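You operate a simulated robot arm through the tools that you are given. There is no shell and no other tool. Be economical: measure what you need, move in short steps, check, and stop when the job is done.

You run a simulated robot arm. Do the job below in one go: nothing can be reset, and whatever is moved stays where it is left.

## Task
Switch the melter on, set the three heat dials as the card says and start it when warm.
Fine: wait till the displays reach the set heat; it is left running.

It is judged by the outcome, as a careful person would: the job done as asked, and still so three seconds after it is handed in. It fails if anything else is knocked over, pushed out of place, dropped, spilled or broken.

## Robot
A 7-joint arm with a two-finger parallel gripper, fixed in place. Base frame: the origin is at the foot of the arm, x ahead of it, y to its left, z up. Readings come in mm, rad, newtons and seconds.
Its first joint turns from -2.897 to 2.897 rad. Payload 4.4 kg.
The tool frame sits at the grasp point between the pads (the TCP): z along the fingers, y along the line on which they close. The tips reach 23 mm beyond it. The gripper opens to 94 mm. The fingers are 38 mm wide and 10 mm thick; the gripper's body (54 by 96 mm) begins 39 mm behind the TCP.
Orientation is that of the tool frame in the base frame, as a unit quaternion [w, x, y, z]. With the fingers straight down and closing along the base's y, the tool's x points along the base's -x, its y along +y and its z along -z.

## Interface
- The arm moves only by the tool step_arm. Its argument "targets" is one flat list of numbers, 7 for each row, row after row: the opening, from 0 (shut) to 1 (fully open), then the shift along the tool's x, y, z in units of 30 mm (1.0 is 30 mm), then the turn, a rotation vector about the tool's x, y, z in units of 6 degrees (1.0 is 6 degrees). In form: [hand, tx, ty, tz, wx, wy, wz, hand, tx, ty, tz, wx, wy, wz, ...]. A call has 1 to 12 rows; each row shifts and turns the commanded pose from where the row before left it, along the tool's axes as they then stand. A call with a number of a shift or a turn outside -1 to 1 is refused whole. Each row takes 0.2 s and may step no farther than 50 mm and 0.15 rad from the row before; otherwise, or with a gripper value out of range, the whole call is refused. A pose out of reach is approached as far as the arm can. The call stops where the force on the tool passes 40 N (or 10 N more than at its start, if that is more) or the arm is blocked; 0.2 s more then pass. The fingers move at their own pace (about 72 mm/s each) and stop on an object; they squeeze with about 29 N. The grip force told is the motor's: it shows also when the fingers shut on nothing. Time passes only in rows, and 0.2 s behind the last, so rows that do not move let the fingers close. It gives the time, the measured TCP pose, the force on the tool (base axes), the opening and the grip force at its end, in the units of the frame above (readings bear some noise).
- Cameras (640 x 400 px; columns grow to the right, rows downward): "scene" is fixed at [55.3, 492.1, 1602.3]; the picture's right is [0.04, -1.00, 0.00], its down [-0.51, -0.02, -0.86] and it looks along [0.86, 0.03, -0.51] (base axes); focal length 327 px, centre (320, 200). "wrist" rides on the gripper at [-39, 0, -44] in the tool frame; the picture's right is [0.00, -1.00, 0.00], its down [0.97, 0.00, -0.24] and it looks along [0.24, 0.00, 0.97] (tool axes); focal length 218 px, centre (320, 200). There is no depth. A picture from a camera that has moved, and an enlarged one, comes with that camera's place and axes in the base frame and with its lens. The place of the scene camera against the robot may be out by one fixed shift of up to 18 mm in any direction.
- grab_frame(camera): a new picture of that camera. The clock stands still meanwhile.
- zoom(camera, box): a new picture of the part [left, top, right, bottom] of that camera's present view, enlarged. The clock stands still meanwhile.
- hand_in(): hands the job in; it is judged then, once.

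Work in short steps. Places have to be worked out from the pictures, the camera data and where the tool is seen: move nearer, look again, correct. Check each grasp and each placing, and mend what went wrong. You have 120 turns and 64 pictures in all, those below and enlarged ones among them. Open the gripper and draw the arm clear of the work before you hand the job in, unless the task says otherwise; then end with one line.

The tools are called after ">>>" by a JSON object that holds its "fn" and its "kwargs". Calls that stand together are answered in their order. step_arm: Moves the arm, as the interface text tells. Its arguments: {"type":"object","properties":{"targets":{"type":"array","items":{"type":"number"}}},"required":["targets"]} The other tools are called the same way: grab_frame (camera) takes a picture; zoom (camera, box) takes an enlarged picture of a part of a camera's view; hand_in () hands the job in.

At the start:

```text
time_s: 0.0
position: [637.2, 254.4, 1268.3]
orientation: [0.001, 0.0, 1.0, 0.0]
wrist_force: [0.3, 0.3, 0.2]
width: 93.6
gripper_force: 0.1
```

scene: 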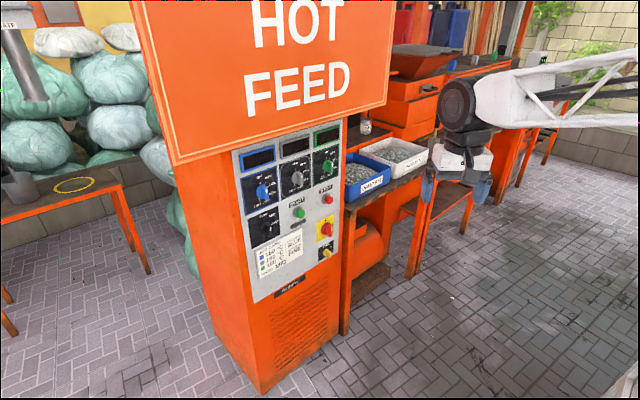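
wrist: 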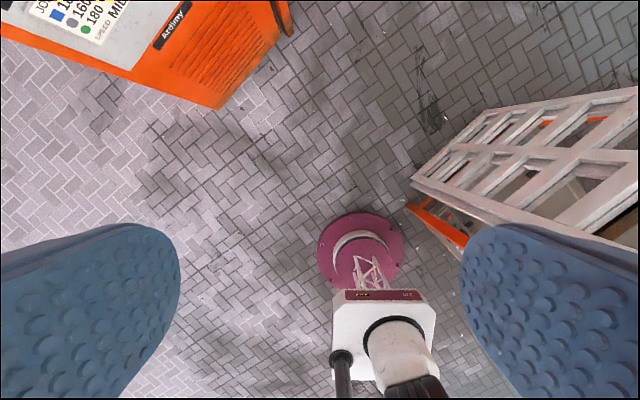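

The scene shows a control panel on an orange cabinet; I zoom in to read the card and controls.

>>> {"fn": "zoom", "kwargs": {"camera": "scene", "box": [225, 120, 345, 210]}}

>>> {"fn": "zoom", "kwargs": {"camera": "scene", "box": [235, 200, 345, 300]}}

```text
4.44 times, centred on (285, 165) of scene
camera zoom: at [55.3, 492.1, 1602.3], right [0.04, -1.0, 0.0], down [-0.51, -0.02, -0.86], along [0.86, 0.03, -0.51], focal length 1455 px, centre (476, 356)
```

zoom: 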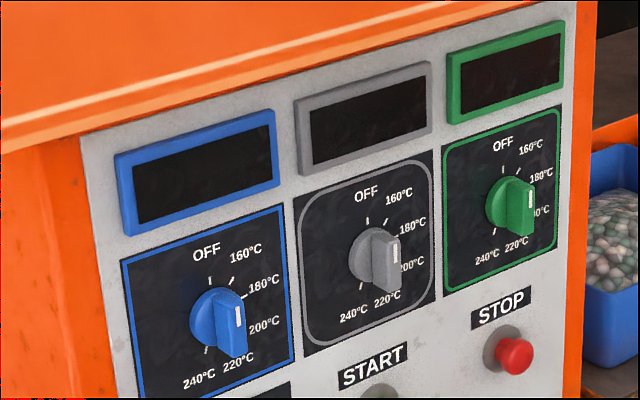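

```text
4.00 times, centred on (290, 250) of scene
camera zoom: at [55.3, 492.1, 1602.3], right [0.04, -1.0, 0.0], down [-0.51, -0.02, -0.86], along [0.86, 0.03, -0.51], focal length 1310 px, centre (440, 0)
```

zoom: 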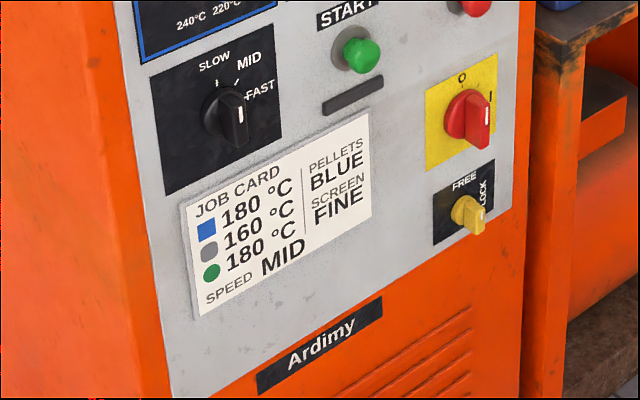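

The card says blue 180, grey 160, green 180. The panel seems to face the base, around (1000, 700, 1070). I turn the tool toward it in place.

>>> {"fn": "step_arm", "kwargs": {"targets": [1, 0, 0, 0, 0, 0, -1, 1, 0, 0, 0, 0, 0, -1, 1, 0, 0, 0, 0, 0, -1, 1, 0, 0, 0, 0, 0, -1, 1, 0, 0, 0, 0, 0, -1, 1, 0, 0, 0, 0, 0, -1, 1, 0, 0, 0, 0, 0, -1, 1, 0, 0, 0, 0, -1, 0, 1, 0, 0, 0, 0, -1, 0, 1, 0, 0, 0, 0, -1, 0, 1, 0, 0, 0, 0, -1, 0, 1, 0, 0, 0, 0, -1, 0]}}

>>> {"fn": "step_arm", "kwargs": {"targets": [0, 0, 0, 0, 0, -1, 0, 0, 0, 0, 0, 0, -1, 0, 0, 0, 0, 0, 0, -1, 0, 0, 0, 0, 0, 0, -1, 0, 0, 0, 0, 0, 0, -1, 0, 0, 0, 0, 0, 0, -1, 0, 0, 0, 0, 0, 0, -1, 0, 0, 0, 0, 0, 0, -1, 0, 0, 0, 0, 0, 0, -1, 0, 0, 0, 0, 0, 0, -1, 0]}}

>>> {"fn": "grab_frame", "kwargs": {"camera": "wrist"}}

```text
time_s: 2.6
position: [637.0, 254.2, 1268.6]
orientation: [0.243, -0.345, 0.902, 0.093]
wrist_force: [0.4, 0.2, -0.7]
width: 94.3
gripper_force: 0.1
```

```text
time_s: 4.8
position: [637.1, 253.6, 1268.5]
orientation: [0.662, -0.252, 0.659, 0.253]
wrist_force: [0.3, -0.7, -0.5]
width: 0.0
gripper_force: 28.7
```

```text
59 pictures are left
camera wrist: at [604.2, 225.2, 1307.3], right [0.67, -0.74, 0.0], down [-0.18, -0.16, -0.97], along [0.72, 0.65, -0.24], focal length 218 px, centre (320, 200)
```

wrist: 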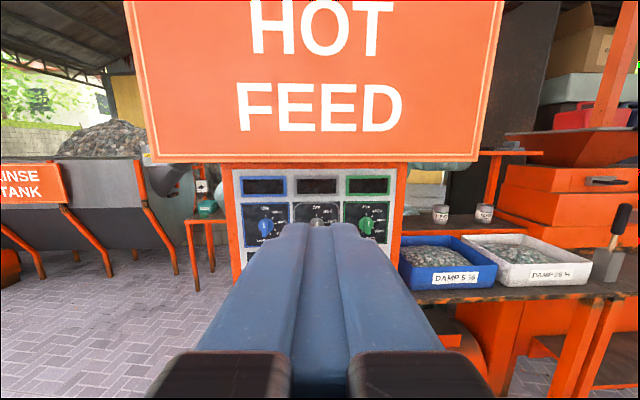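

The view faces the panel squarely. I lower the tool 210 mm for a clearer, second view to triangulate.

>>> {"fn": "step_arm", "kwargs": {"targets": [0, 1, 0, 0, 0, 0, 0, 0, 1, 0, 0, 0, 0, 0, 0, 1, 0, 0, 0, 0, 0, 0, 1, 0, 0, 0, 0, 0, 0, 1, 0, 0, 0, 0, 0, 0, 1, 0, 0, 0, 0, 0, 0, 1, 0, 0, 0, 0, 0]}}

>>> {"fn": "grab_frame", "kwargs": {"camera": "wrist"}}

>>> {"fn": "zoom", "kwargs": {"camera": "wrist", "box": [220, 60, 420, 185]}}

```text
time_s: 6.4
position: [637.1, 255.0, 1058.2]
orientation: [0.661, -0.253, 0.659, 0.253]
wrist_force: [0.1, 0.3, -0.3]
width: 0.3
gripper_force: 29.1
```

```text
58 pictures are left
camera wrist: at [603.0, 224.9, 1095.9], right [0.67, -0.74, 0.0], down [-0.18, -0.16, -0.97], along [0.72, 0.65, -0.24], focal length 218 px, centre (320, 200)
```

wrist: 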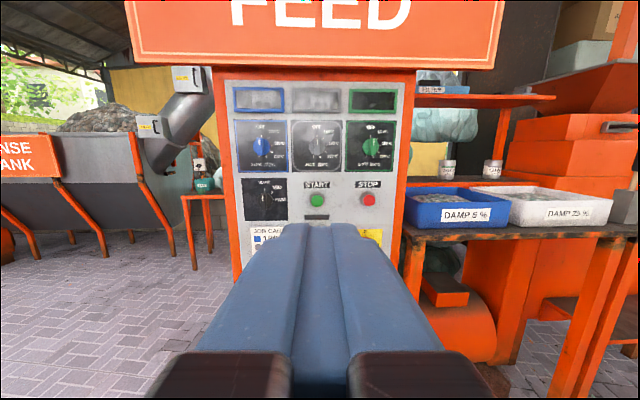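

```text
3.20 times, centred on (320, 122) of wrist
camera zoom: at [603.0, 224.9, 1095.9], right [0.67, -0.74, 0.0], down [-0.18, -0.16, -0.97], along [0.72, 0.65, -0.24], focal length 698 px, centre (320, 448)
```

zoom: 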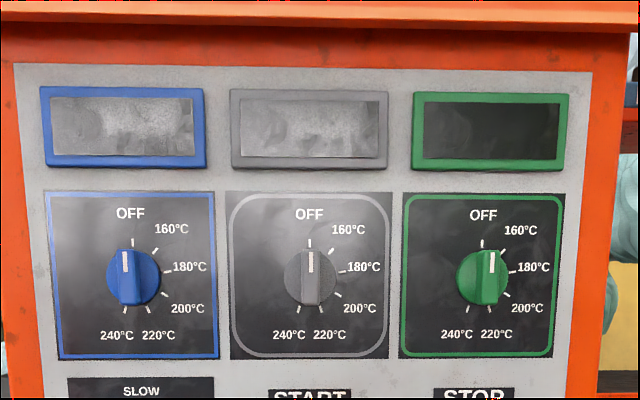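

All dials are at OFF; the panel is about (925, 710, 1095) at the blue dial. I go lower to look at the lower controls.

>>> {"fn": "step_arm", "kwargs": {"targets": [0, 1, 0, 0, 0, 0, 0, 0, 1, 0, 0, 0, 0, 0, 0, 1, 0, 0, 0, 0, 0, 0, 1, 0, 0.5, 0, 0, 0, 0, 1, 0, 0.5, 0, 0, 0, 0, 1, 0, 0.5, 0, 0, 0, 0, 1, 0, 0.5, 0, 0, 0]}}

>>> {"fn": "grab_frame", "kwargs": {"camera": "wrist"}}

>>> {"fn": "zoom", "kwargs": {"camera": "wrist", "box": [200, 60, 440, 210]}}

```text
time_s: 8.0
position: [684.2, 295.6, 850.4]
orientation: [0.66, -0.253, 0.66, 0.253]
wrist_force: [-0.2, -0.5, -0.6]
width: 0.1
gripper_force: 28.9
```

```text
56 pictures are left
camera wrist: at [650.3, 266.0, 888.4], right [0.67, -0.74, 0.0], down [-0.18, -0.16, -0.97], along [0.72, 0.65, -0.24], focal length 218 px, centre (320, 200)
```

wrist: 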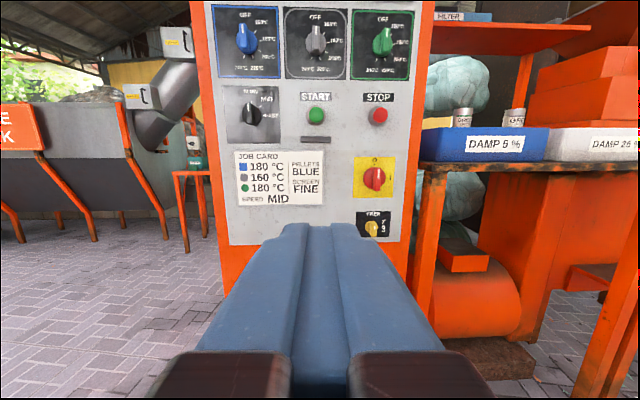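

```text
2.67 times, centred on (320, 135) of wrist
camera zoom: at [650.3, 266.0, 888.4], right [0.67, -0.74, 0.0], down [-0.18, -0.16, -0.97], along [0.72, 0.65, -0.24], focal length 582 px, centre (320, 373)
```

zoom: 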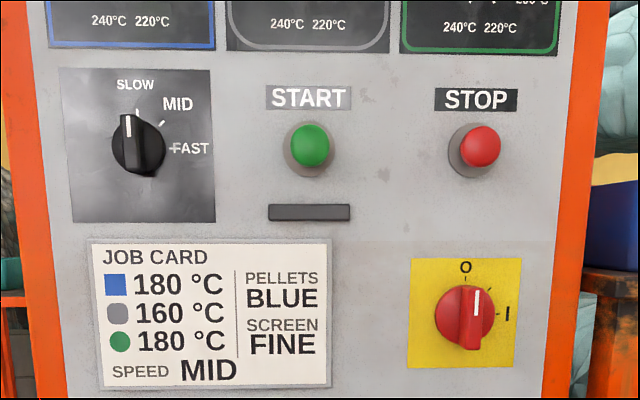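

>>> {"fn": "zoom", "kwargs": {"camera": "wrist", "box": [340, 140, 420, 240]}}

```text
4.00 times, centred on (380, 190) of wrist
camera zoom: at [650.3, 266.0, 888.4], right [0.67, -0.74, 0.0], down [-0.18, -0.16, -0.97], along [0.72, 0.65, -0.24], focal length 873 px, centre (80, 240)
```

zoom: 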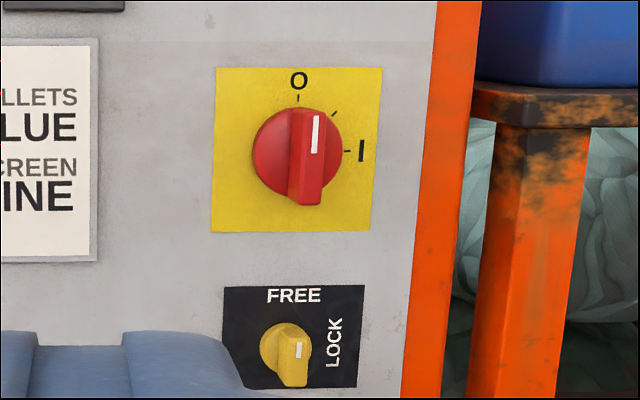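

The main switch (at O) is estimated at (1114, 512, 816), with the panel at a 45° yaw. I go to a standoff of about 90 mm with the gripper half open.

>>> {"fn": "step_arm", "kwargs": {"targets": [0.5, 0, 0, 0, -0.5, 0, 0, 0.5, 0.1, -0.45, 1, 0, 0, 0, 0.5, 0.1, -0.45, 1, 0, 0, 0, 0.5, 0.1, -0.45, 1, 0, 0, 0, 0.5, 0.1, -0.45, 1, 0, 0, 0, 0.5, 0.1, -0.45, 1, 0, 0, 0, 0.5, 0.1, -0.45, 1, 0, 0, 0, 0.5, 0.1, -0.45, 1, 0, 0, 0, 0.5, 0.1, -0.45, 1, 0, 0, 0, 0.5, 0.1, -0.45, 1, 0, 0, 0]}}

>>> {"fn": "grab_frame", "kwargs": {"camera": "wrist"}}

```text
time_s: 10.2
position: [959.7, 399.6, 821.2]
orientation: [0.654, -0.27, 0.652, 0.27]
wrist_force: [-0.2, 0.3, 0.4]
width: 46.7
gripper_force: 0.0
```

```text
53 pictures are left
camera wrist: at [928.9, 368.4, 859.5], right [0.71, -0.71, 0.0], down [-0.17, -0.17, -0.97], along [0.69, 0.69, -0.24], focal length 218 px, centre (320, 200)
```

wrist: 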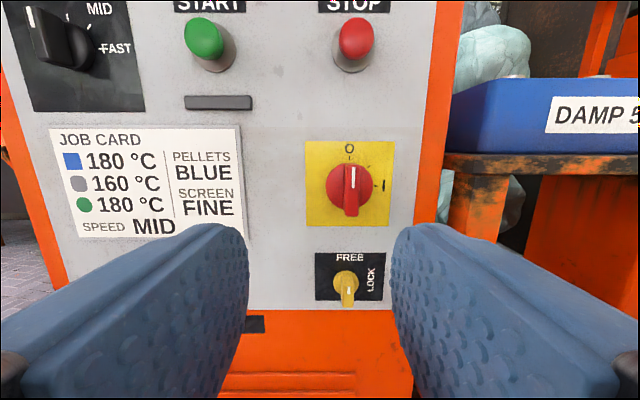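

Triangulated switch about (1126, 518, 814). I advance 130 mm while aligning sideways and in height, then check.

>>> {"fn": "step_arm", "kwargs": {"targets": [0.5, 0.1, -0.4, 0.8, 0, 0, 0, 0.5, 0.1, -0.4, 0.8, 0, 0, 0, 0.5, 0.03, -0.3, 0.9, 0, 0, 0, 0.5, 0, 0, 0.9, 0, 0, 0, 0.5, 0, 0, 0.9, 0, 0, 0, 0.5, 0, 0, 0, 0, 0, 0]}}

>>> {"fn": "grab_frame", "kwargs": {"camera": "wrist"}}

>>> {"fn": "grab_frame", "kwargs": {"camera": "scene"}}

```text
time_s: 11.6
position: [1075.9, 466.0, 814.9]
orientation: [0.654, -0.271, 0.652, 0.271]
wrist_force: [0.6, -0.5, -0.5]
width: 47.5
gripper_force: 0.0
```

```text
52 pictures are left
camera wrist: at [1043.9, 434.9, 853.8], right [0.71, -0.71, 0.0], down [-0.17, -0.17, -0.97], along [0.69, 0.69, -0.24], focal length 218 px, centre (320, 200)
```

wrist: 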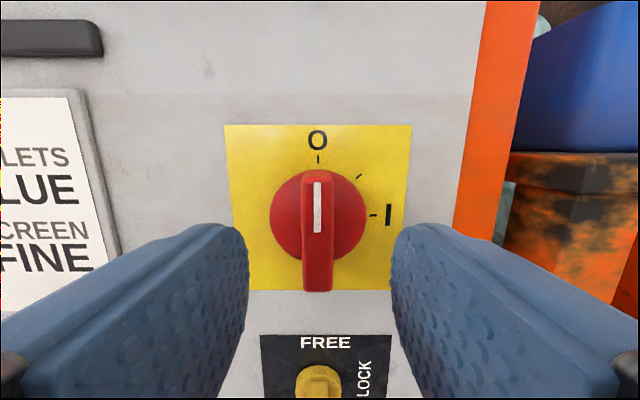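

```text
51 pictures are left
```

scene: 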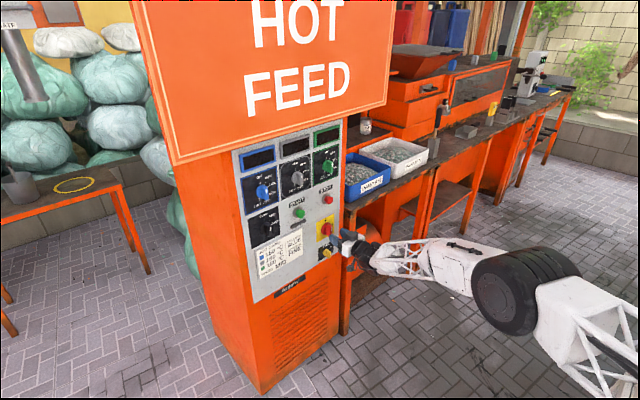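

Aligned on the switch; its disc is about 73 mm beyond the TCP. I advance 44 mm and close on the handle.

>>> {"fn": "step_arm", "kwargs": {"targets": [0.5, -0.05, 0, 0.75, 0, 0, 0, 0.5, 0, 0, 0.7, 0, 0, 0, 0.5, 0, 0, 0, 0, 0, 0, 0, 0, 0, 0, 0, 0, 0, 0, 0, 0, 0, 0, 0, 0, 0, 0, 0, 0, 0, 0, 0, 0, 0, 0, 0, 0, 0]}}

>>> {"fn": "grab_frame", "kwargs": {"camera": "wrist"}}

```text
refused: targets must hold 7 numbers for each row
```

```text
50 pictures are left
camera wrist: at [1043.9, 434.9, 853.8], right [0.71, -0.71, 0.0], down [-0.17, -0.17, -0.97], along [0.69, 0.69, -0.24], focal length 218 px, centre (320, 200)
```

wrist: 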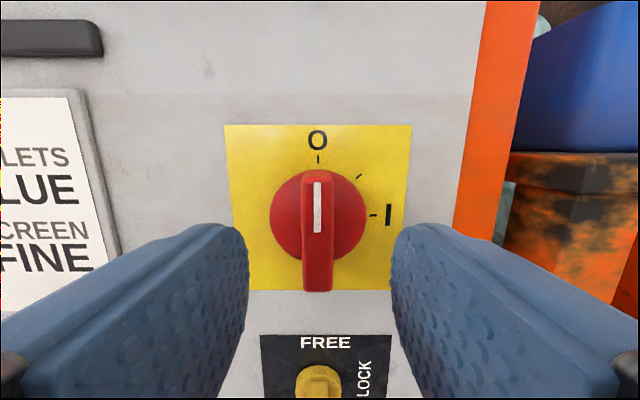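

The call had a miscounted row, so I repeat it correctly.

>>> {"fn": "step_arm", "kwargs": {"targets": [0.5, -0.05, 0, 0.75, 0, 0, 0, 0.5, 0, 0, 0.7, 0, 0, 0, 0.5, 0, 0, 0, 0, 0, 0, 0, 0, 0, 0, 0, 0, 0, 0, 0, 0, 0, 0, 0, 0, 0, 0, 0, 0, 0, 0, 0]}}

>>> {"fn": "grab_frame", "kwargs": {"camera": "wrist"}}

```text
time_s: 13.0
position: [1105.7, 497.6, 815.2]
orientation: [0.654, -0.271, 0.653, 0.271]
wrist_force: [-2.6, 5.9, 1.5]
width: 13.8
gripper_force: 44.7
```

```text
49 pictures are left
camera wrist: at [1074.0, 466.6, 854.7], right [0.71, -0.71, 0.0], down [-0.17, -0.17, -0.97], along [0.69, 0.69, -0.24], focal length 218 px, centre (320, 200)
```

wrist: 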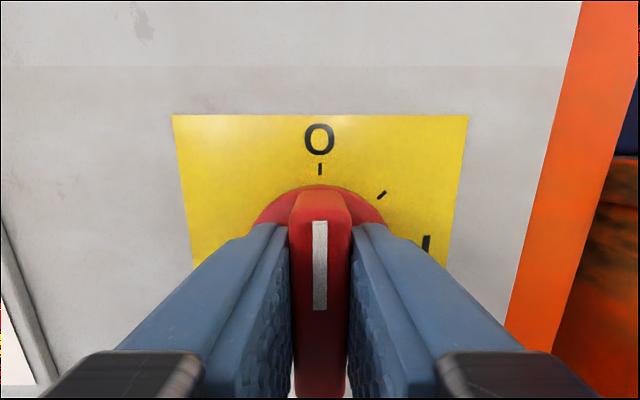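

The handle is gripped. I turn it clockwise (+wz) by 48° first and check.

>>> {"fn": "step_arm", "kwargs": {"targets": [0, 0, 0, 0, 0, 0, 1, 0, 0, 0, 0, 0, 0, 1, 0, 0, 0, 0, 0, 0, 1, 0, 0, 0, 0, 0, 0, 1, 0, 0, 0, 0, 0, 0, 1, 0, 0, 0, 0, 0, 0, 1, 0, 0, 0, 0, 0, 0, 1, 0, 0, 0, 0, 0, 0, 1]}}

>>> {"fn": "grab_frame", "kwargs": {"camera": "wrist"}}

```text
time_s: 14.0
position: [1105.7, 496.4, 815.1]
orientation: [0.584, -0.13, 0.694, 0.4]
wrist_force: [21.9, 8.0, -5.0]
width: 14.0
gripper_force: 45.0
stopped in row 5: the force on the tool passed its limit (the readings are from after the stop); the commanded pose is now the measured one
```

```text
48 pictures are left
camera wrist: at [1085.3, 455.1, 851.3], right [0.65, -0.65, -0.4], down [-0.45, 0.11, -0.89], along [0.62, 0.75, -0.22], focal length 218 px, centre (320, 200)
```

wrist: 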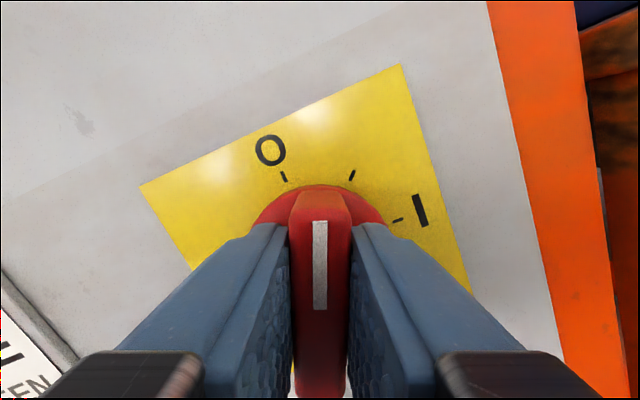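

It turned 24° before the force limit. I continue with slower steps.

>>> {"fn": "step_arm", "kwargs": {"targets": [0, 0, 0, 0, 0, 0, 0, 0, 0, 0, 0, 0, 0, 0.7, 0, 0, 0, 0, 0, 0, 0.7, 0, 0, 0, 0, 0, 0, 0.7, 0, 0, 0, 0, 0, 0, 0.7, 0, 0, 0, 0, 0, 0, 0.7, 0, 0, 0, 0, 0, 0, 0.7]}}

>>> {"fn": "grab_frame", "kwargs": {"camera": "wrist"}}

```text
time_s: 15.1
position: [1106.1, 497.0, 817.3]
orientation: [0.536, -0.052, 0.705, 0.462]
wrist_force: [17.4, 8.3, -6.8]
width: 14.0
gripper_force: 44.7
stopped in row 5: the force on the tool passed its limit (the readings are from after the stop); the commanded pose is now the measured one
```

```text
47 pictures are left
camera wrist: at [1090.6, 449.6, 846.9], right [0.57, -0.57, -0.59], down [-0.58, 0.24, -0.78], along [0.59, 0.79, -0.19], focal length 218 px, centre (320, 200)
```

wrist: 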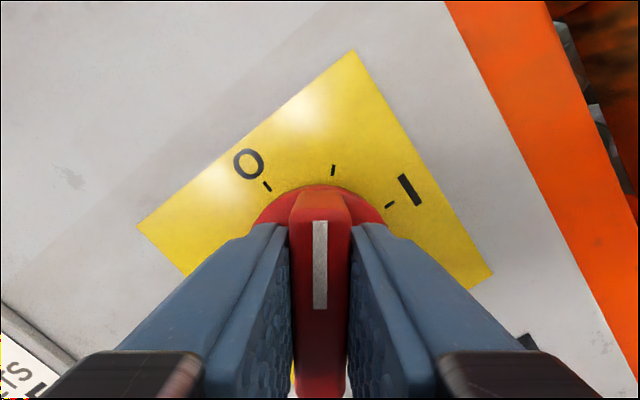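

>>> {"fn": "step_arm", "kwargs": {"targets": [0, 0, 0, 0, 0, 0, 0.7, 0, 0, 0, 0, 0, 0, 0.7, 0, 0, 0, 0, 0, 0, 0.7, 0, 0, 0, 0, 0, 0, 0.7, 0, 0, 0, 0, 0, 0, 0.7, 0, 0, 0, 0, 0, 0, 0.7]}}

>>> {"fn": "step_arm", "kwargs": {"targets": [0, 0, 0, 0, 0, 0, 0.7, 0, 0, 0, 0, 0, 0, 0.7, 0, 0, 0, 0, 0, 0, 0.7, 0, 0, 0, 0, 0, 0, 0.7, 0, 0, 0, 0, 0, 0, 0.7, 0, 0, 0, 0, 0, 0, 0.7]}}

>>> {"fn": "grab_frame", "kwargs": {"camera": "wrist"}}

```text
time_s: 16.5
position: [1104.9, 495.2, 816.7]
orientation: [0.423, 0.103, 0.7, 0.566]
wrist_force: [20.6, -7.0, -12.2]
width: 13.9
gripper_force: 44.7
```

```text
time_s: 17.9
position: [1104.6, 496.4, 815.2]
orientation: [0.289, 0.255, 0.66, 0.645]
wrist_force: [8.6, -22.6, -15.4]
width: 13.7
gripper_force: 44.9
```

```text
46 pictures are left
camera wrist: at [1101.4, 437.8, 816.9], right [0.04, -0.04, -1.0], down [-0.85, 0.52, -0.05], along [0.52, 0.85, -0.01], focal length 218 px, centre (320, 200)
```

wrist: 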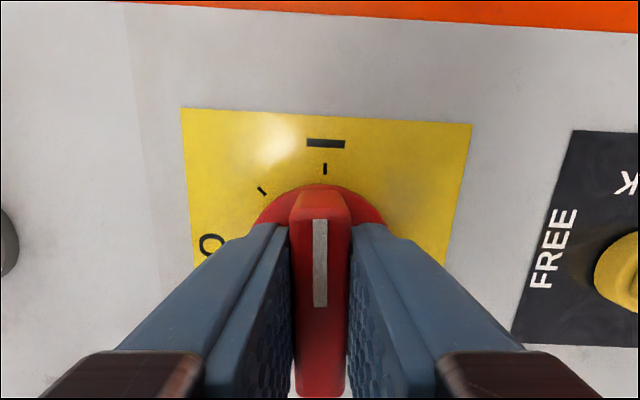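

The handle now points at I, a couple of degrees short. I add a bit more, release, and back off to check.

>>> {"fn": "step_arm", "kwargs": {"targets": [0, 0, 0, 0, 0, 0, 0.5, 0, 0, 0, 0, 0, 0, 0, 0.6, 0, 0, 0, 0, 0, 0, 0.6, 0, 0, 0, 0, 0, 0, 0.6, 0, 0, -1, 0, 0, 0, 0.6, 0, 0, -1, 0, 0, 0, 0.6, 0, 0, -1, 0, 0, 0]}}

>>> {"fn": "grab_frame", "kwargs": {"camera": "scene"}}

>>> {"fn": "zoom", "kwargs": {"camera": "scene", "box": [225, 120, 345, 210]}}

>>> {"fn": "grab_frame", "kwargs": {"camera": "wrist"}}

```text
time_s: 18.6
position: [1103.7, 499.0, 826.4]
orientation: [0.274, 0.267, 0.651, 0.656]
wrist_force: [-84.7, -40.9, 45.6]
width: 36.3
gripper_force: 0.0
stopped in row 3: the force on the tool passed its limit (the readings are from after the stop); the commanded pose is now the measured one
```

```text
45 pictures are left
```

scene: 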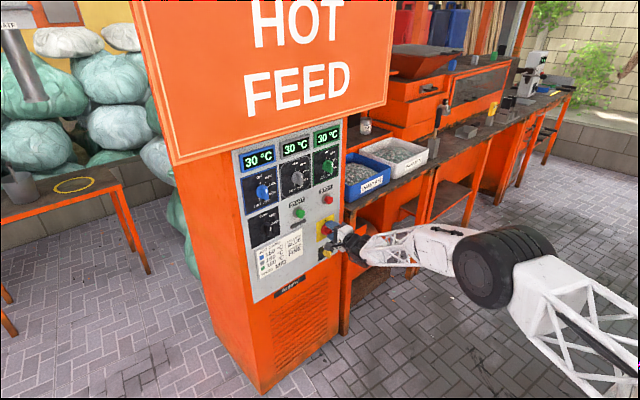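

```text
4.44 times, centred on (285, 165) of scene
camera zoom: at [55.3, 492.1, 1602.3], right [0.04, -1.0, 0.0], down [-0.51, -0.02, -0.86], along [0.86, 0.03, -0.51], focal length 1455 px, centre (476, 356)
```

zoom: 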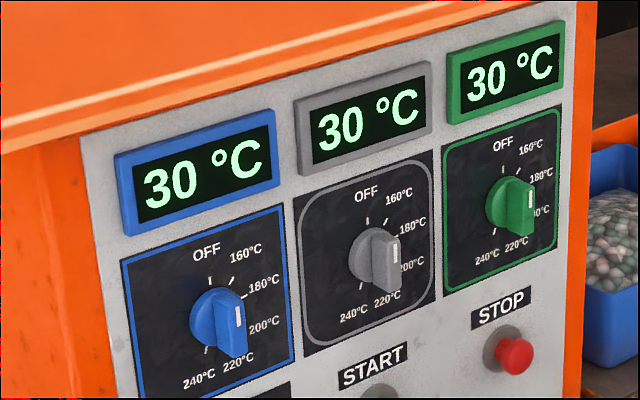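

```text
43 pictures are left
camera wrist: at [1101.3, 439.7, 825.1], right [0.01, 0.0, -1.0], down [-0.86, 0.52, -0.01], along [0.52, 0.86, 0.01], focal length 218 px, centre (320, 200)
```

wrist: 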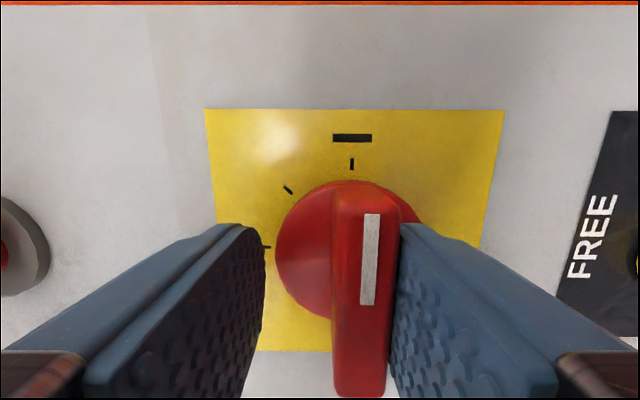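

Power is on (displays show 30 °C). After release the tool sits 10 mm high with the lower finger against the handle; I recentre and back off.

>>> {"fn": "step_arm", "kwargs": {"targets": [0.6, 0, 0, 0, 0, 0, 0, 0.6, 0, -0.3, 0, 0, 0, 0, 0.6, 0, 0, 0, 0, 0, 0]}}

>>> {"fn": "step_arm", "kwargs": {"targets": [0.6, 0, 0, -0.7, 0, 0, 0, 0.6, 0, 0, -1, 0, 0, 0, 0.6, 0, 0, -1, 0, 0, 0]}}

>>> {"fn": "grab_frame", "kwargs": {"camera": "wrist"}}

```text
time_s: 19.1
position: [1106.8, 497.8, 824.6]
orientation: [0.275, 0.266, 0.65, 0.657]
wrist_force: [-91.9, -45.3, 44.5]
width: 36.0
gripper_force: 0.0
stopped in row 2: the force on the tool passed its limit (the readings are from after the stop); the commanded pose is now the measured one
```

```text
time_s: 19.9
position: [1048.4, 440.3, 820.1]
orientation: [0.274, 0.267, 0.651, 0.656]
wrist_force: [-0.5, -0.7, -0.8]
width: 56.5
gripper_force: 0.1
```

```text
42 pictures are left
camera wrist: at [1043.8, 382.8, 819.5], right [0.01, 0.0, -1.0], down [-0.86, 0.52, -0.01], along [0.52, 0.86, 0.01], focal length 218 px, centre (320, 200)
```

wrist: 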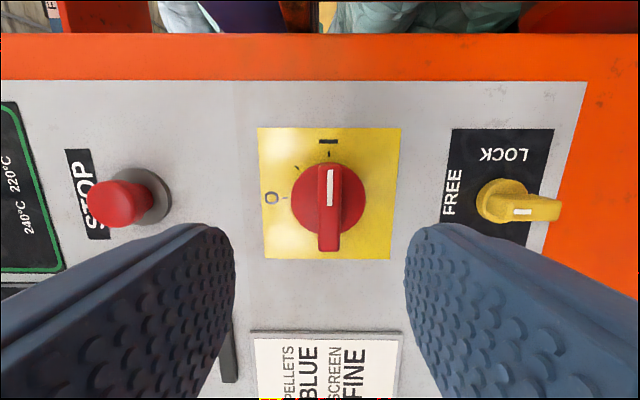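

The switch is at I. The green dial should be directly above at about (1123, 518, 1096); I go up 275 mm and rotate the hand back upright.

>>> {"fn": "step_arm", "kwargs": {"targets": [0.5, 0, 0.92, 0, 0, 0, 0, 0.5, 0, 0.92, 0, 0, 0, 0, 0.5, 0, 0.92, 0, 0, 0, 0, 0.5, 0, 0.92, 0, 0, 0, 0, 0.5, 0, 0.92, 0, 0, 0, 0, 0.5, 0, 0.92, 0, 0, 0, 0, 0.5, 0, 0.92, 0, 0, 0, 0, 0.5, 0, 0.92, 0, 0, 0, 0, 0.5, 0, 0.92, 0, 0, 0, 0, 0.5, 0, 0.92, 0, 0, 0, 0]}}

>>> {"fn": "step_arm", "kwargs": {"targets": [0.5, 0, 0, 0, 0, 0, -1, 0.5, 0, 0, 0, 0, 0, -1, 0.5, 0, 0, 0, 0, 0, -1, 0.5, 0, 0, 0, 0, 0, -1, 0.5, 0, 0, 0, 0, 0, -1, 0.5, 0, 0, 0, 0, 0, -1, 0.5, 0, 0, 0, 0, 0, -1, 0.5, 0, 0, 0, 0, 0, -1, 0.5, 0, 0, 0, 0, 0, -1, 0.5, 0, 0, 0, 0, 0, -1, 0.5, 0, 0, 0, 0, 0, -1, 0.5, 0, 0, 0, 0, 0, -1]}}

>>> {"fn": "step_arm", "kwargs": {"targets": [0.5, 0, 0, 0, 0, 0, -1, 0.5, 0, 0, 0, 0, 0, -1, 0.5, 0, 0, 0, 0, 0, -1]}}

>>> {"fn": "grab_frame", "kwargs": {"camera": "wrist"}}

```text
time_s: 22.1
position: [1046.0, 441.8, 1094.9]
orientation: [0.273, 0.268, 0.652, 0.655]
wrist_force: [0.2, 0.1, -0.8]
width: 47.1
gripper_force: 0.0
```

```text
time_s: 24.7
position: [1047.4, 440.3, 1096.6]
orientation: [0.607, -0.165, 0.684, 0.369]
wrist_force: [0.2, -0.4, -0.2]
width: 47.0
gripper_force: 0.0
```

```text
time_s: 25.5
position: [1046.1, 440.9, 1096.2]
orientation: [0.658, -0.271, 0.649, 0.268]
wrist_force: [0.6, 0.5, 0.4]
width: 47.0
gripper_force: 0.1
```

```text
41 pictures are left
camera wrist: at [1014.5, 409.0, 1133.8], right [0.71, -0.71, 0.01], down [-0.16, -0.17, -0.97], along [0.69, 0.69, -0.23], focal length 218 px, centre (320, 200)
```

wrist: 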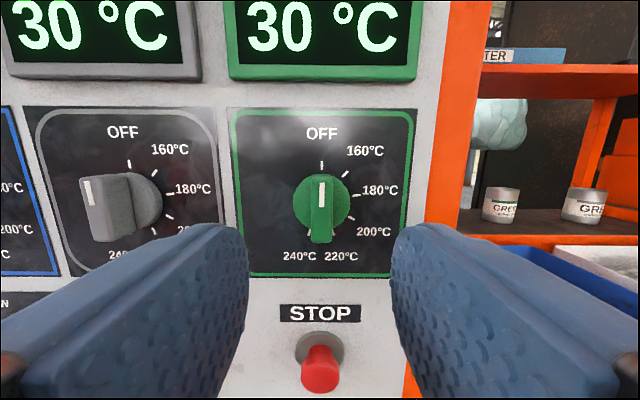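

The green dial is centred. I advance 80 mm and close on it.

>>> {"fn": "step_arm", "kwargs": {"targets": [0.5, 0, 0, 0.9, 0, 0, 0, 0.5, 0, 0, 0.9, 0, 0, 0, 0.5, 0, 0, 0.85, 0, 0, 0, 0.5, 0, 0, 0, 0, 0, 0, 0, 0, 0, 0, 0, 0, 0, 0, 0, 0, 0, 0, 0, 0, 0, 0, 0, 0, 0, 0, 0]}}

>>> {"fn": "grab_frame", "kwargs": {"camera": "wrist"}}

```text
time_s: 27.3
position: [1104.5, 495.9, 1097.5]
orientation: [0.657, -0.27, 0.65, 0.269]
wrist_force: [15.3, 2.1, -3.2]
width: 13.9
gripper_force: 45.1
stopped in row 7: the force on the tool passed its limit (the readings are from after the stop); the commanded pose is now the measured one
```

```text
40 pictures are left
camera wrist: at [1071.6, 464.6, 1135.2], right [0.7, -0.71, 0.0], down [-0.16, -0.17, -0.97], along [0.69, 0.69, -0.23], focal length 218 px, centre (320, 200)
```

wrist: 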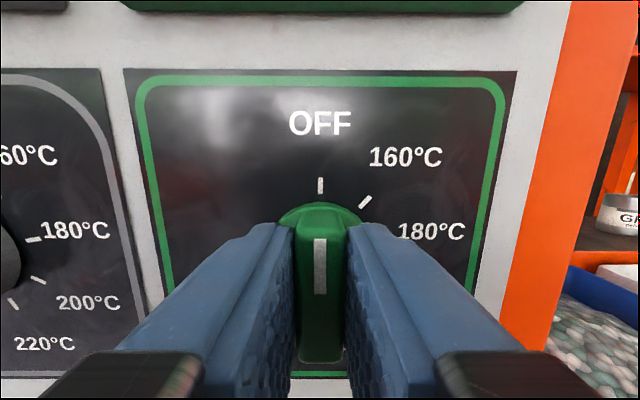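

Green handle gripped. I turn it clockwise in gentle steps toward 180 (about 80°).

>>> {"fn": "step_arm", "kwargs": {"targets": [0, 0, 0, 0, 0, 0, 0.7, 0, 0, 0, 0, 0, 0, 0.7, 0, 0, 0, 0, 0, 0, 0.7, 0, 0, 0, 0, 0, 0, 0.7, 0, 0, 0, 0, 0, 0, 0.7, 0, 0, 0, 0, 0, 0, 0.7, 0, 0, 0, 0, 0, 0, 0.7, 0, 0, 0, 0, 0, 0, 0.7, 0, 0, 0, 0, 0, 0, 0.7]}}

>>> {"fn": "grab_frame", "kwargs": {"camera": "wrist"}}

```text
time_s: 29.2
position: [1104.0, 494.7, 1095.7]
orientation: [0.542, -0.056, 0.702, 0.459]
wrist_force: [14.7, 0.4, 1.0]
width: 14.0
gripper_force: 44.6
stopped in row 9: the force on the tool passed its limit (the readings are from after the stop); the commanded pose is now the measured one
```

```text
39 pictures are left
camera wrist: at [1088.6, 447.6, 1127.6], right [0.58, -0.57, -0.58], down [-0.56, 0.24, -0.79], along [0.59, 0.78, -0.19], focal length 218 px, centre (320, 200)
```

wrist: 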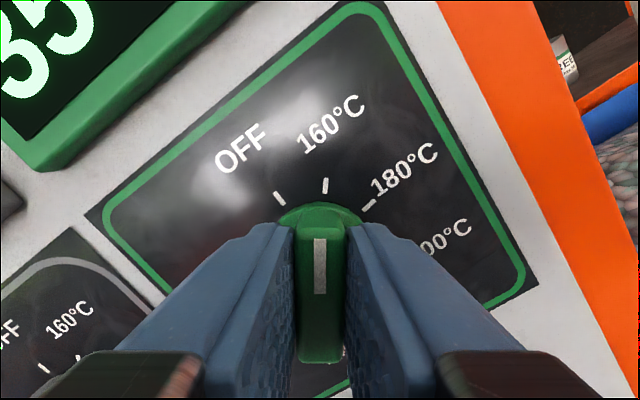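

>>> {"fn": "step_arm", "kwargs": {"targets": [0, 0, 0, 0, 0, 0, 0.7, 0, 0, 0, 0, 0, 0, 0.7, 0, 0, 0, 0, 0, 0, 0.7, 0, 0, 0, 0, 0, 0, 0.7, 0, 0, 0, 0, 0, 0, 0.7, 0, 0, 0, 0, 0, 0, 0.7, 0, 0, 0, 0, 0, 0, 0.7, 0, 0, 0, 0, 0, 0, 0.7, 0, 0, 0, 0, 0, 0, 0.7]}}

>>> {"fn": "grab_frame", "kwargs": {"camera": "wrist"}}

```text
time_s: 31.2
position: [1105.2, 494.3, 1096.4]
orientation: [0.364, 0.174, 0.682, 0.609]
wrist_force: [-4.9, -34.3, -12.7]
width: 14.3
gripper_force: 45.3
```

```text
38 pictures are left
camera wrist: at [1099.5, 436.9, 1106.0], right [0.2, -0.2, -0.96], down [-0.82, 0.49, -0.28], along [0.53, 0.85, -0.06], focal length 218 px, centre (320, 200)
```

wrist: 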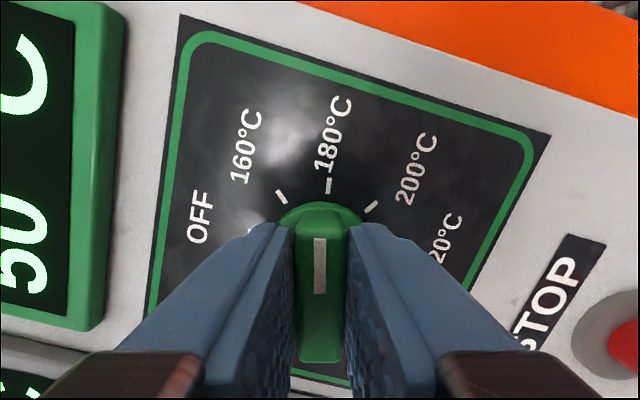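

About 5° short of the 180 tick. I add 5°, look again before release.

>>> {"fn": "step_arm", "kwargs": {"targets": [0, 0, 0, 0, 0, 0, 0.5, 0, 0, 0, 0, 0, 0, 0.5, 0, 0, 0, 0, 0, 0, 0]}}

>>> {"fn": "grab_frame", "kwargs": {"camera": "wrist"}}

```text
time_s: 32.0
position: [1104.2, 494.8, 1093.9]
orientation: [0.332, 0.212, 0.672, 0.627]
wrist_force: [20.6, -32.3, -24.9]
width: 14.0
gripper_force: 44.9
```

```text
37 pictures are left
camera wrist: at [1099.9, 437.0, 1101.7], right [0.13, -0.12, -0.98], down [-0.84, 0.51, -0.18], along [0.52, 0.85, -0.04], focal length 218 px, centre (320, 200)
```

wrist: 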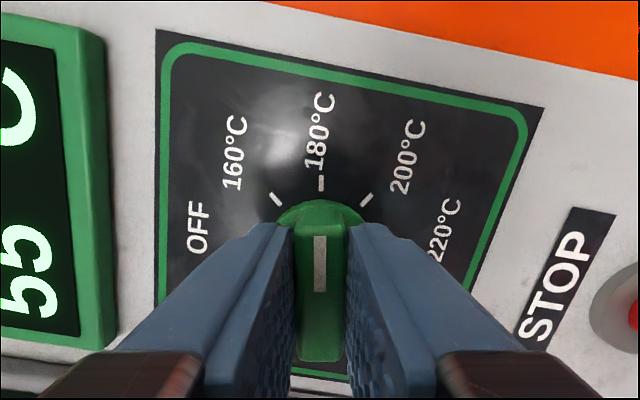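

The pointer is on 180. I open gently and back off.

>>> {"fn": "step_arm", "kwargs": {"targets": [0.25, 0, 0, 0, 0, 0, 0, 0.25, 0, 0, 0, 0, 0, 0]}}

>>> {"fn": "grab_frame", "kwargs": {"camera": "wrist"}}

```text
time_s: 32.6
position: [1104.0, 496.5, 1099.1]
orientation: [0.333, 0.209, 0.671, 0.628]
wrist_force: [-0.2, -0.4, 0.4]
width: 23.8
gripper_force: 0.1
```

```text
36 pictures are left
camera wrist: at [1099.0, 438.7, 1106.0], right [0.14, -0.12, -0.98], down [-0.84, 0.51, -0.18], along [0.52, 0.85, -0.03], focal length 218 px, centre (320, 200)
```

wrist: 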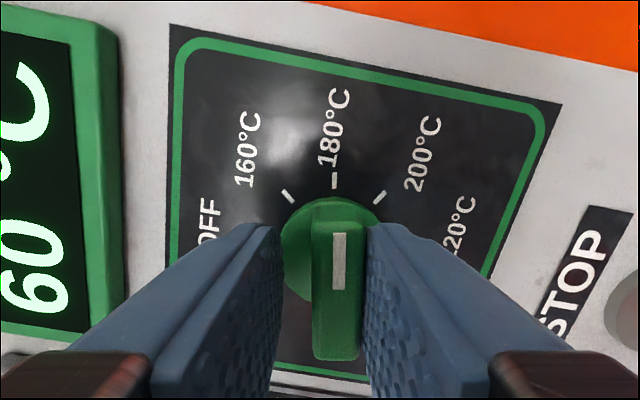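

Clean release at 180. Now retreat, rotate back upright, and shift 139 mm left to the grey dial.

>>> {"fn": "step_arm", "kwargs": {"targets": [0.25, 0, 0, -0.9, 0, 0, 0, 0.25, 0, 0, -0.9, 0, 0, 0, 0.5, 0, 0, -0.9, 0, 0, 0]}}

>>> {"fn": "step_arm", "kwargs": {"targets": [0.5, 0, 0, 0, 0, 0, -1, 0.5, 0, 0, 0, 0, 0, -1, 0.5, 0, 0, 0, 0, 0, -1, 0.5, 0, 0, 0, 0, 0, -1, 0.5, 0, 0, 0, 0, 0, -1, 0.5, 0, 0, 0, 0, 0, -1, 0.5, 0, 0, 0, 0, 0, -1, 0.5, 0, 0, 0, 0, 0, -1, 0.5, 0, 0, 0, 0, 0, -1, 0.5, 0, 0, 0, 0, 0, -1, 0.5, 0, 0, 0, 0, 0, -1, 0.5, 0, 0, 0, 0, 0, -1]}}

>>> {"fn": "step_arm", "kwargs": {"targets": [0.5, 0, 0, 0, 0, 0, -1, 0.5, 0, 0, 0, 0, 0, -0.23, 0.5, 0, 0.93, 0, 0, 0, 0, 0.5, 0, 0.93, 0, 0, 0, 0, 0.5, 0, 0.93, 0, 0, 0, 0, 0.5, 0, 0.93, 0, 0, 0, 0, 0.5, 0, 0.93, 0, 0, 0, 0]}}

>>> {"fn": "grab_frame", "kwargs": {"camera": "wrist"}}

```text
time_s: 33.5
position: [1047.9, 438.1, 1098.7]
orientation: [0.332, 0.209, 0.672, 0.628]
wrist_force: [0.4, 0.0, -0.2]
width: 47.2
gripper_force: 0.1
```

```text
time_s: 36.0
position: [1046.3, 438.0, 1096.3]
orientation: [0.638, -0.226, 0.667, 0.311]
wrist_force: [-0.3, -0.6, -0.2]
width: 47.0
gripper_force: 0.0
```

```text
time_s: 37.6
position: [948.1, 536.9, 1095.2]
orientation: [0.657, -0.267, 0.651, 0.271]
wrist_force: [-0.5, 0.3, -0.7]
width: 47.2
gripper_force: 0.1
```

```text
35 pictures are left
camera wrist: at [916.7, 506.4, 1133.5], right [0.7, -0.71, 0.0], down [-0.16, -0.16, -0.97], along [0.69, 0.69, -0.23], focal length 218 px, centre (320, 200)
```

wrist: 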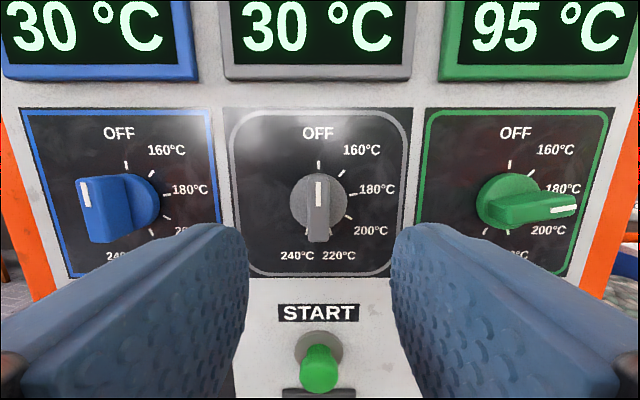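

Grey is aligned to about 1.5 mm. I correct, advance 80 mm and close.

>>> {"fn": "step_arm", "kwargs": {"targets": [0.5, 0, 0.05, 0.9, 0, 0, 0, 0.5, 0, 0, 0.9, 0, 0, 0, 0.5, 0, 0, 0.88, 0, 0, 0, 0.5, 0, 0, 0, 0, 0, 0, 0, 0, 0, 0, 0, 0, 0, 0, 0, 0, 0, 0, 0, 0, 0, 0, 0, 0, 0, 0, 0]}}

>>> {"fn": "step_arm", "kwargs": {"targets": [0, 0, 0, 0, 0, 0, 0.7, 0, 0, 0, 0, 0, 0, 0.7, 0, 0, 0, 0, 0, 0, 0.7, 0, 0, 0, 0, 0, 0, 0.7, 0, 0, 0, 0, 0, 0, 0.7, 0, 0, 0, 0, 0, 0, 0.7, 0, 0, 0, 0, 0, 0, 0.7, 0, 0, 0, 0, 0, 0, 0.7, 0, 0, 0, 0, 0, 0, 0.7]}}

>>> {"fn": "grab_frame", "kwargs": {"camera": "wrist"}}

```text
time_s: 39.2
position: [1003.8, 593.8, 1095.2]
orientation: [0.656, -0.267, 0.651, 0.271]
wrist_force: [26.7, -4.7, 2.1]
width: 13.9
gripper_force: 44.8
```

```text
time_s: 41.0
position: [1003.3, 594.7, 1095.3]
orientation: [0.555, -0.075, 0.701, 0.442]
wrist_force: [-1.7, -6.0, 0.3]
width: 13.7
gripper_force: 44.6
stopped in row 8: the force on the tool passed its limit (the readings are from after the stop); the commanded pose is now the measured one
```

```text
34 pictures are left
camera wrist: at [987.1, 548.3, 1127.4], right [0.6, -0.6, -0.54], down [-0.53, 0.21, -0.82], along [0.6, 0.78, -0.2], focal length 218 px, centre (320, 200)
```

wrist: 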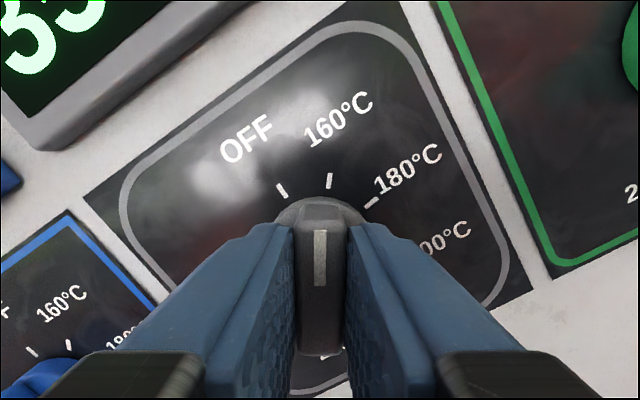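

Grey is about 5° short of 160; add that.

>>> {"fn": "step_arm", "kwargs": {"targets": [0, 0, 0, 0, 0, 0, 0.5, 0, 0, 0, 0, 0, 0, 0.5, 0, 0, 0, 0, 0, 0, 0]}}

>>> {"fn": "grab_frame", "kwargs": {"camera": "wrist"}}

```text
time_s: 41.8
position: [1003.4, 594.0, 1094.2]
orientation: [0.53, -0.037, 0.704, 0.472]
wrist_force: [-7.3, -13.1, -1.5]
width: 14.2
gripper_force: 45.0
```

```text
33 pictures are left
camera wrist: at [989.5, 546.0, 1125.0], right [0.55, -0.55, -0.62], down [-0.59, 0.26, -0.76], along [0.59, 0.79, -0.18], focal length 218 px, centre (320, 200)
```

wrist: 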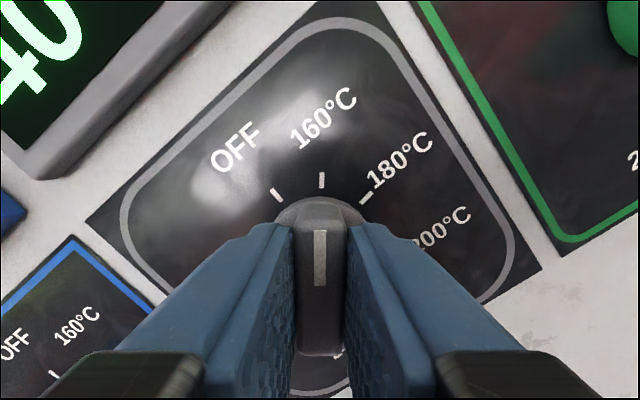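

Aligned with 160. Release, back off, rotate upright and shift left to blue.

>>> {"fn": "step_arm", "kwargs": {"targets": [0.25, 0, 0, 0, 0, 0, 0, 0.25, 0, 0, 0, 0, 0, 0, 0.25, 0, 0, -0.9, 0, 0, 0, 0.25, 0, 0, -0.9, 0, 0, 0, 0.5, 0, 0, -0.9, 0, 0, 0]}}

>>> {"fn": "step_arm", "kwargs": {"targets": [0.5, 0, 0, 0, 0, 0, -1, 0.5, 0, 0, 0, 0, 0, -1, 0.5, 0, 0, 0, 0, 0, -1, 0.5, 0, 0, 0, 0, 0, -1, 0.5, 0, 0, 0, 0, 0, -1, 0.5, 0, 0, 0, 0, 0, -1, 0.5, 0, 0.93, 0, 0, 0, -0.43, 0.5, 0, 0.93, 0, 0, 0, 0, 0.5, 0, 0.93, 0, 0, 0, 0, 0.5, 0, 0.93, 0, 0, 0, 0, 0.5, 0, 0.93, 0, 0, 0, 0]}}

>>> {"fn": "grab_frame", "kwargs": {"camera": "wrist"}}

```text
time_s: 43.0
position: [946.3, 536.9, 1095.2]
orientation: [0.53, -0.039, 0.704, 0.471]
wrist_force: [-0.1, -0.3, -0.5]
width: 47.3
gripper_force: 0.0
```

```text
time_s: 45.4
position: [847.1, 637.5, 1094.7]
orientation: [0.657, -0.268, 0.652, 0.269]
wrist_force: [0.0, -0.1, -0.5]
width: 47.0
gripper_force: 0.1
```

```text
32 pictures are left
camera wrist: at [815.9, 606.7, 1132.7], right [0.7, -0.71, 0.0], down [-0.17, -0.16, -0.97], along [0.69, 0.68, -0.23], focal length 218 px, centre (320, 200)
```

wrist: 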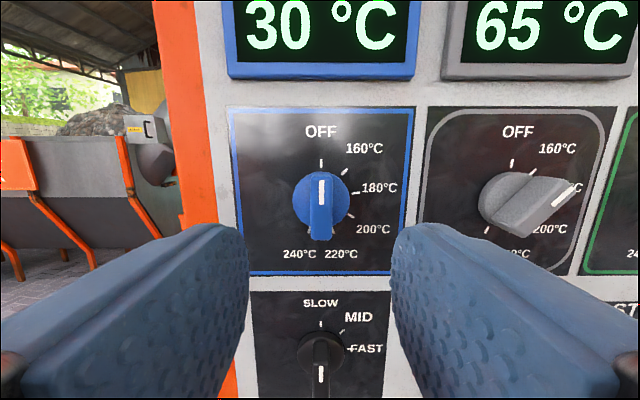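

Blue is centred. I advance 80 mm, close, and turn in gentle steps.

>>> {"fn": "step_arm", "kwargs": {"targets": [0.5, 0, 0, 0.9, 0, 0, 0, 0.5, 0, 0, 0.9, 0, 0, 0, 0.5, 0, 0, 0.88, 0, 0, 0, 0.5, 0, 0, 0, 0, 0, 0, 0, 0, 0, 0, 0, 0, 0, 0, 0, 0, 0, 0, 0, 0, 0, 0, 0, 0, 0, 0, 0]}}

>>> {"fn": "step_arm", "kwargs": {"targets": [0, 0, 0, 0, 0, 0, 0.7, 0, 0, 0, 0, 0, 0, 0.7, 0, 0, 0, 0, 0, 0, 0.7, 0, 0, 0, 0, 0, 0, 0.7, 0, 0, 0, 0, 0, 0, 0.7, 0, 0, 0, 0, 0, 0, 0.7, 0, 0, 0, 0, 0, 0, 0.7, 0, 0, 0, 0, 0, 0, 0.7, 0, 0, 0, 0, 0, 0, 0.7]}}

>>> {"fn": "step_arm", "kwargs": {"targets": [0, 0, 0, 0, 0, 0, 0.7, 0, 0, 0, 0, 0, 0, 0.7, 0, 0, 0, 0, 0, 0, 0.7, 0, 0, 0, 0, 0, 0, 0.7, 0, 0, 0, 0, 0, 0, 0.7, 0, 0, 0, 0, 0, 0, 0.7, 0, 0, 0, 0, 0, 0, 0.7, 0, 0, 0, 0, 0, 0, 0.7]}}

>>> {"fn": "grab_frame", "kwargs": {"camera": "wrist"}}

```text
time_s: 47.0
position: [903.7, 692.7, 1093.5]
orientation: [0.656, -0.268, 0.652, 0.27]
wrist_force: [29.4, -5.0, 0.9]
width: 13.9
gripper_force: 45.1
```

```text
time_s: 48.9
position: [905.6, 692.9, 1094.0]
orientation: [0.552, -0.072, 0.701, 0.445]
wrist_force: [-9.4, -10.0, -0.3]
width: 13.8
gripper_force: 44.9
stopped in row 9: the force on the tool passed its limit (the readings are from after the stop); the commanded pose is now the measured one
```

```text
time_s: 50.7
position: [905.2, 693.3, 1095.1]
orientation: [0.4, 0.134, 0.693, 0.585]
wrist_force: [-30.6, -25.5, 2.3]
width: 14.3
gripper_force: 44.4
```

```text
31 pictures are left
camera wrist: at [898.3, 637.4, 1109.7], right [0.28, -0.28, -0.92], down [-0.8, 0.47, -0.39], along [0.53, 0.84, -0.09], focal length 218 px, centre (320, 200)
```

wrist: 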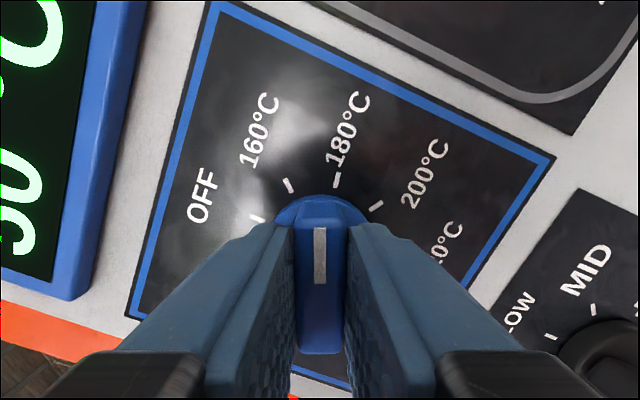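

About 10–11° short of 180; I add three steps of 3.6°.

>>> {"fn": "step_arm", "kwargs": {"targets": [0, 0, 0, 0, 0, 0, 0.6, 0, 0, 0, 0, 0, 0, 0.6, 0, 0, 0, 0, 0, 0, 0.6, 0, 0, 0, 0, 0, 0, 0]}}

>>> {"fn": "grab_frame", "kwargs": {"camera": "wrist"}}

```text
time_s: 51.7
position: [904.9, 693.6, 1095.0]
orientation: [0.342, 0.198, 0.677, 0.621]
wrist_force: [4.8, 3.2, 1.7]
width: 13.6
gripper_force: 45.2
```

```text
30 pictures are left
camera wrist: at [899.9, 635.9, 1102.8], right [0.16, -0.15, -0.98], down [-0.84, 0.5, -0.21], along [0.52, 0.85, -0.05], focal length 218 px, centre (320, 200)
```

wrist: 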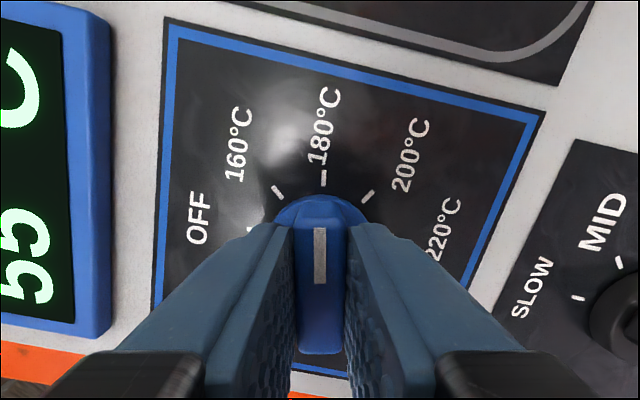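

1–2° short; small nudge, then release, back off, and rotate upright.

>>> {"fn": "step_arm", "kwargs": {"targets": [0, 0, 0, 0, 0, 0, 0.3, 0, 0, 0, 0, 0, 0, 0, 0.25, 0, 0, 0, 0, 0, 0, 0.25, 0, 0, 0, 0, 0, 0, 0.25, 0, 0, -0.9, 0, 0, 0, 0.25, 0, 0, -0.9, 0, 0, 0, 0.25, 0, 0, -1, 0, 0, 0, 0.25, 0, 0, -1, 0, 0, 0]}}

>>> {"fn": "step_arm", "kwargs": {"targets": [0, 0, 0, 0, 0, 0, -1, 0, 0, 0, 0, 0, 0, -1, 0, 0, 0, 0, 0, 0, -1, 0, 0, 0, 0, 0, 0, -1, 0, 0, 0, 0, 0, 0, -1, 0, 0, 0, 0, 0, 0, -1, 0, 0, 0, 0, 0, 0, -1, 0, 0, 0, 0, 0, 0, -1, 0, 0, 0, 0, 0, 0, -1, 0, 0, 0, 0, 0, 0, -1, 0, 0, 0, 0, 0, 0, -1, 0, 0, 0, 0, 0, 0, -1]}}

>>> {"fn": "grab_frame", "kwargs": {"camera": "scene"}}

>>> {"fn": "grab_frame", "kwargs": {"camera": "wrist"}}

```text
time_s: 53.5
position: [822.3, 612.5, 1094.2]
orientation: [0.333, 0.209, 0.674, 0.626]
wrist_force: [0.3, -0.7, 0.3]
width: 23.2
gripper_force: 0.0
```

```text
time_s: 56.1
position: [824.5, 613.8, 1092.9]
orientation: [0.637, -0.228, 0.667, 0.31]
wrist_force: [0.0, 0.4, 0.4]
width: 0.0
gripper_force: 29.1
```

```text
29 pictures are left
```

scene: 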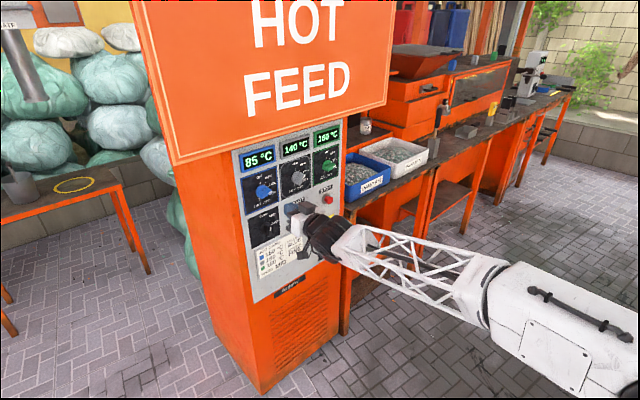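

```text
28 pictures are left
camera wrist: at [795.8, 578.9, 1132.1], right [0.7, -0.7, -0.12], down [-0.25, -0.08, -0.96], along [0.67, 0.71, -0.23], focal length 218 px, centre (320, 200)
```

wrist: 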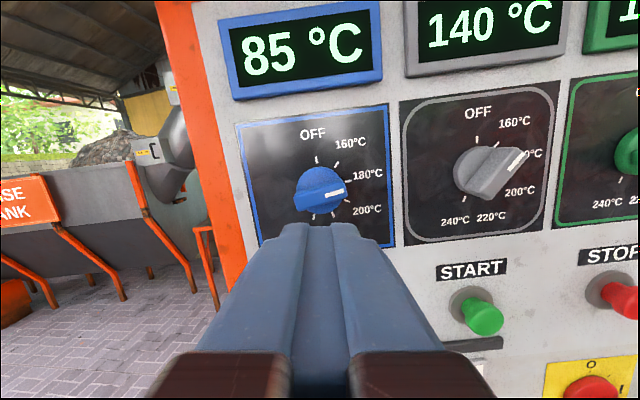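

All three heat up. I move to a standoff in front of START (about (1027, 619, 954)), fingers closed.

>>> {"fn": "step_arm", "kwargs": {"targets": [0, 0, 0, 0, 0, 0, -1, 0, 0, 0, 0, 0, 0, -0.2, 0, 0.8, -0.8, 0, 0, 0, 0, 0, 0.8, -0.8, 0, 0, 0, 0, 0, 0.8, -0.8, 0, 0, 0, 0, 0, 0.8, -0.8, 0, 0, 0, 0, 0, 0.8, -0.8, 0, 0, 0, 0, 0, 0.7, -0.63, 0, 0, 0, 0, 0, 0, 0, 0.4, 0, 0, 0, 0, 0, 0, 0, 0, 0, 0]}}

>>> {"fn": "grab_frame", "kwargs": {"camera": "wrist"}}

```text
time_s: 58.3
position: [932.7, 522.7, 954.9]
orientation: [0.656, -0.269, 0.652, 0.269]
wrist_force: [-0.3, 0.2, 0.3]
width: 0.1
gripper_force: 28.8
```

```text
27 pictures are left
camera wrist: at [899.4, 492.6, 992.8], right [0.7, -0.71, 0.0], down [-0.17, -0.17, -0.97], along [0.69, 0.68, -0.23], focal length 218 px, centre (320, 200)
```

wrist: 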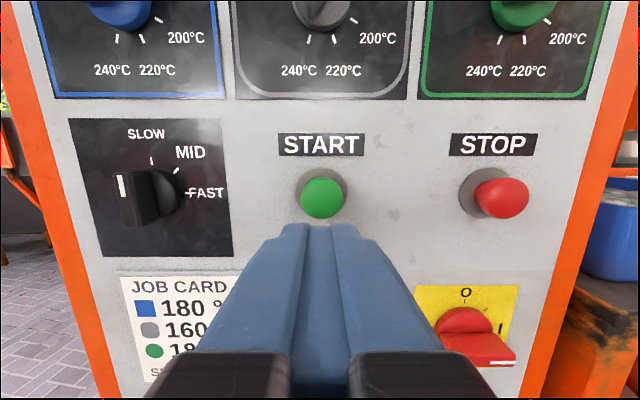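

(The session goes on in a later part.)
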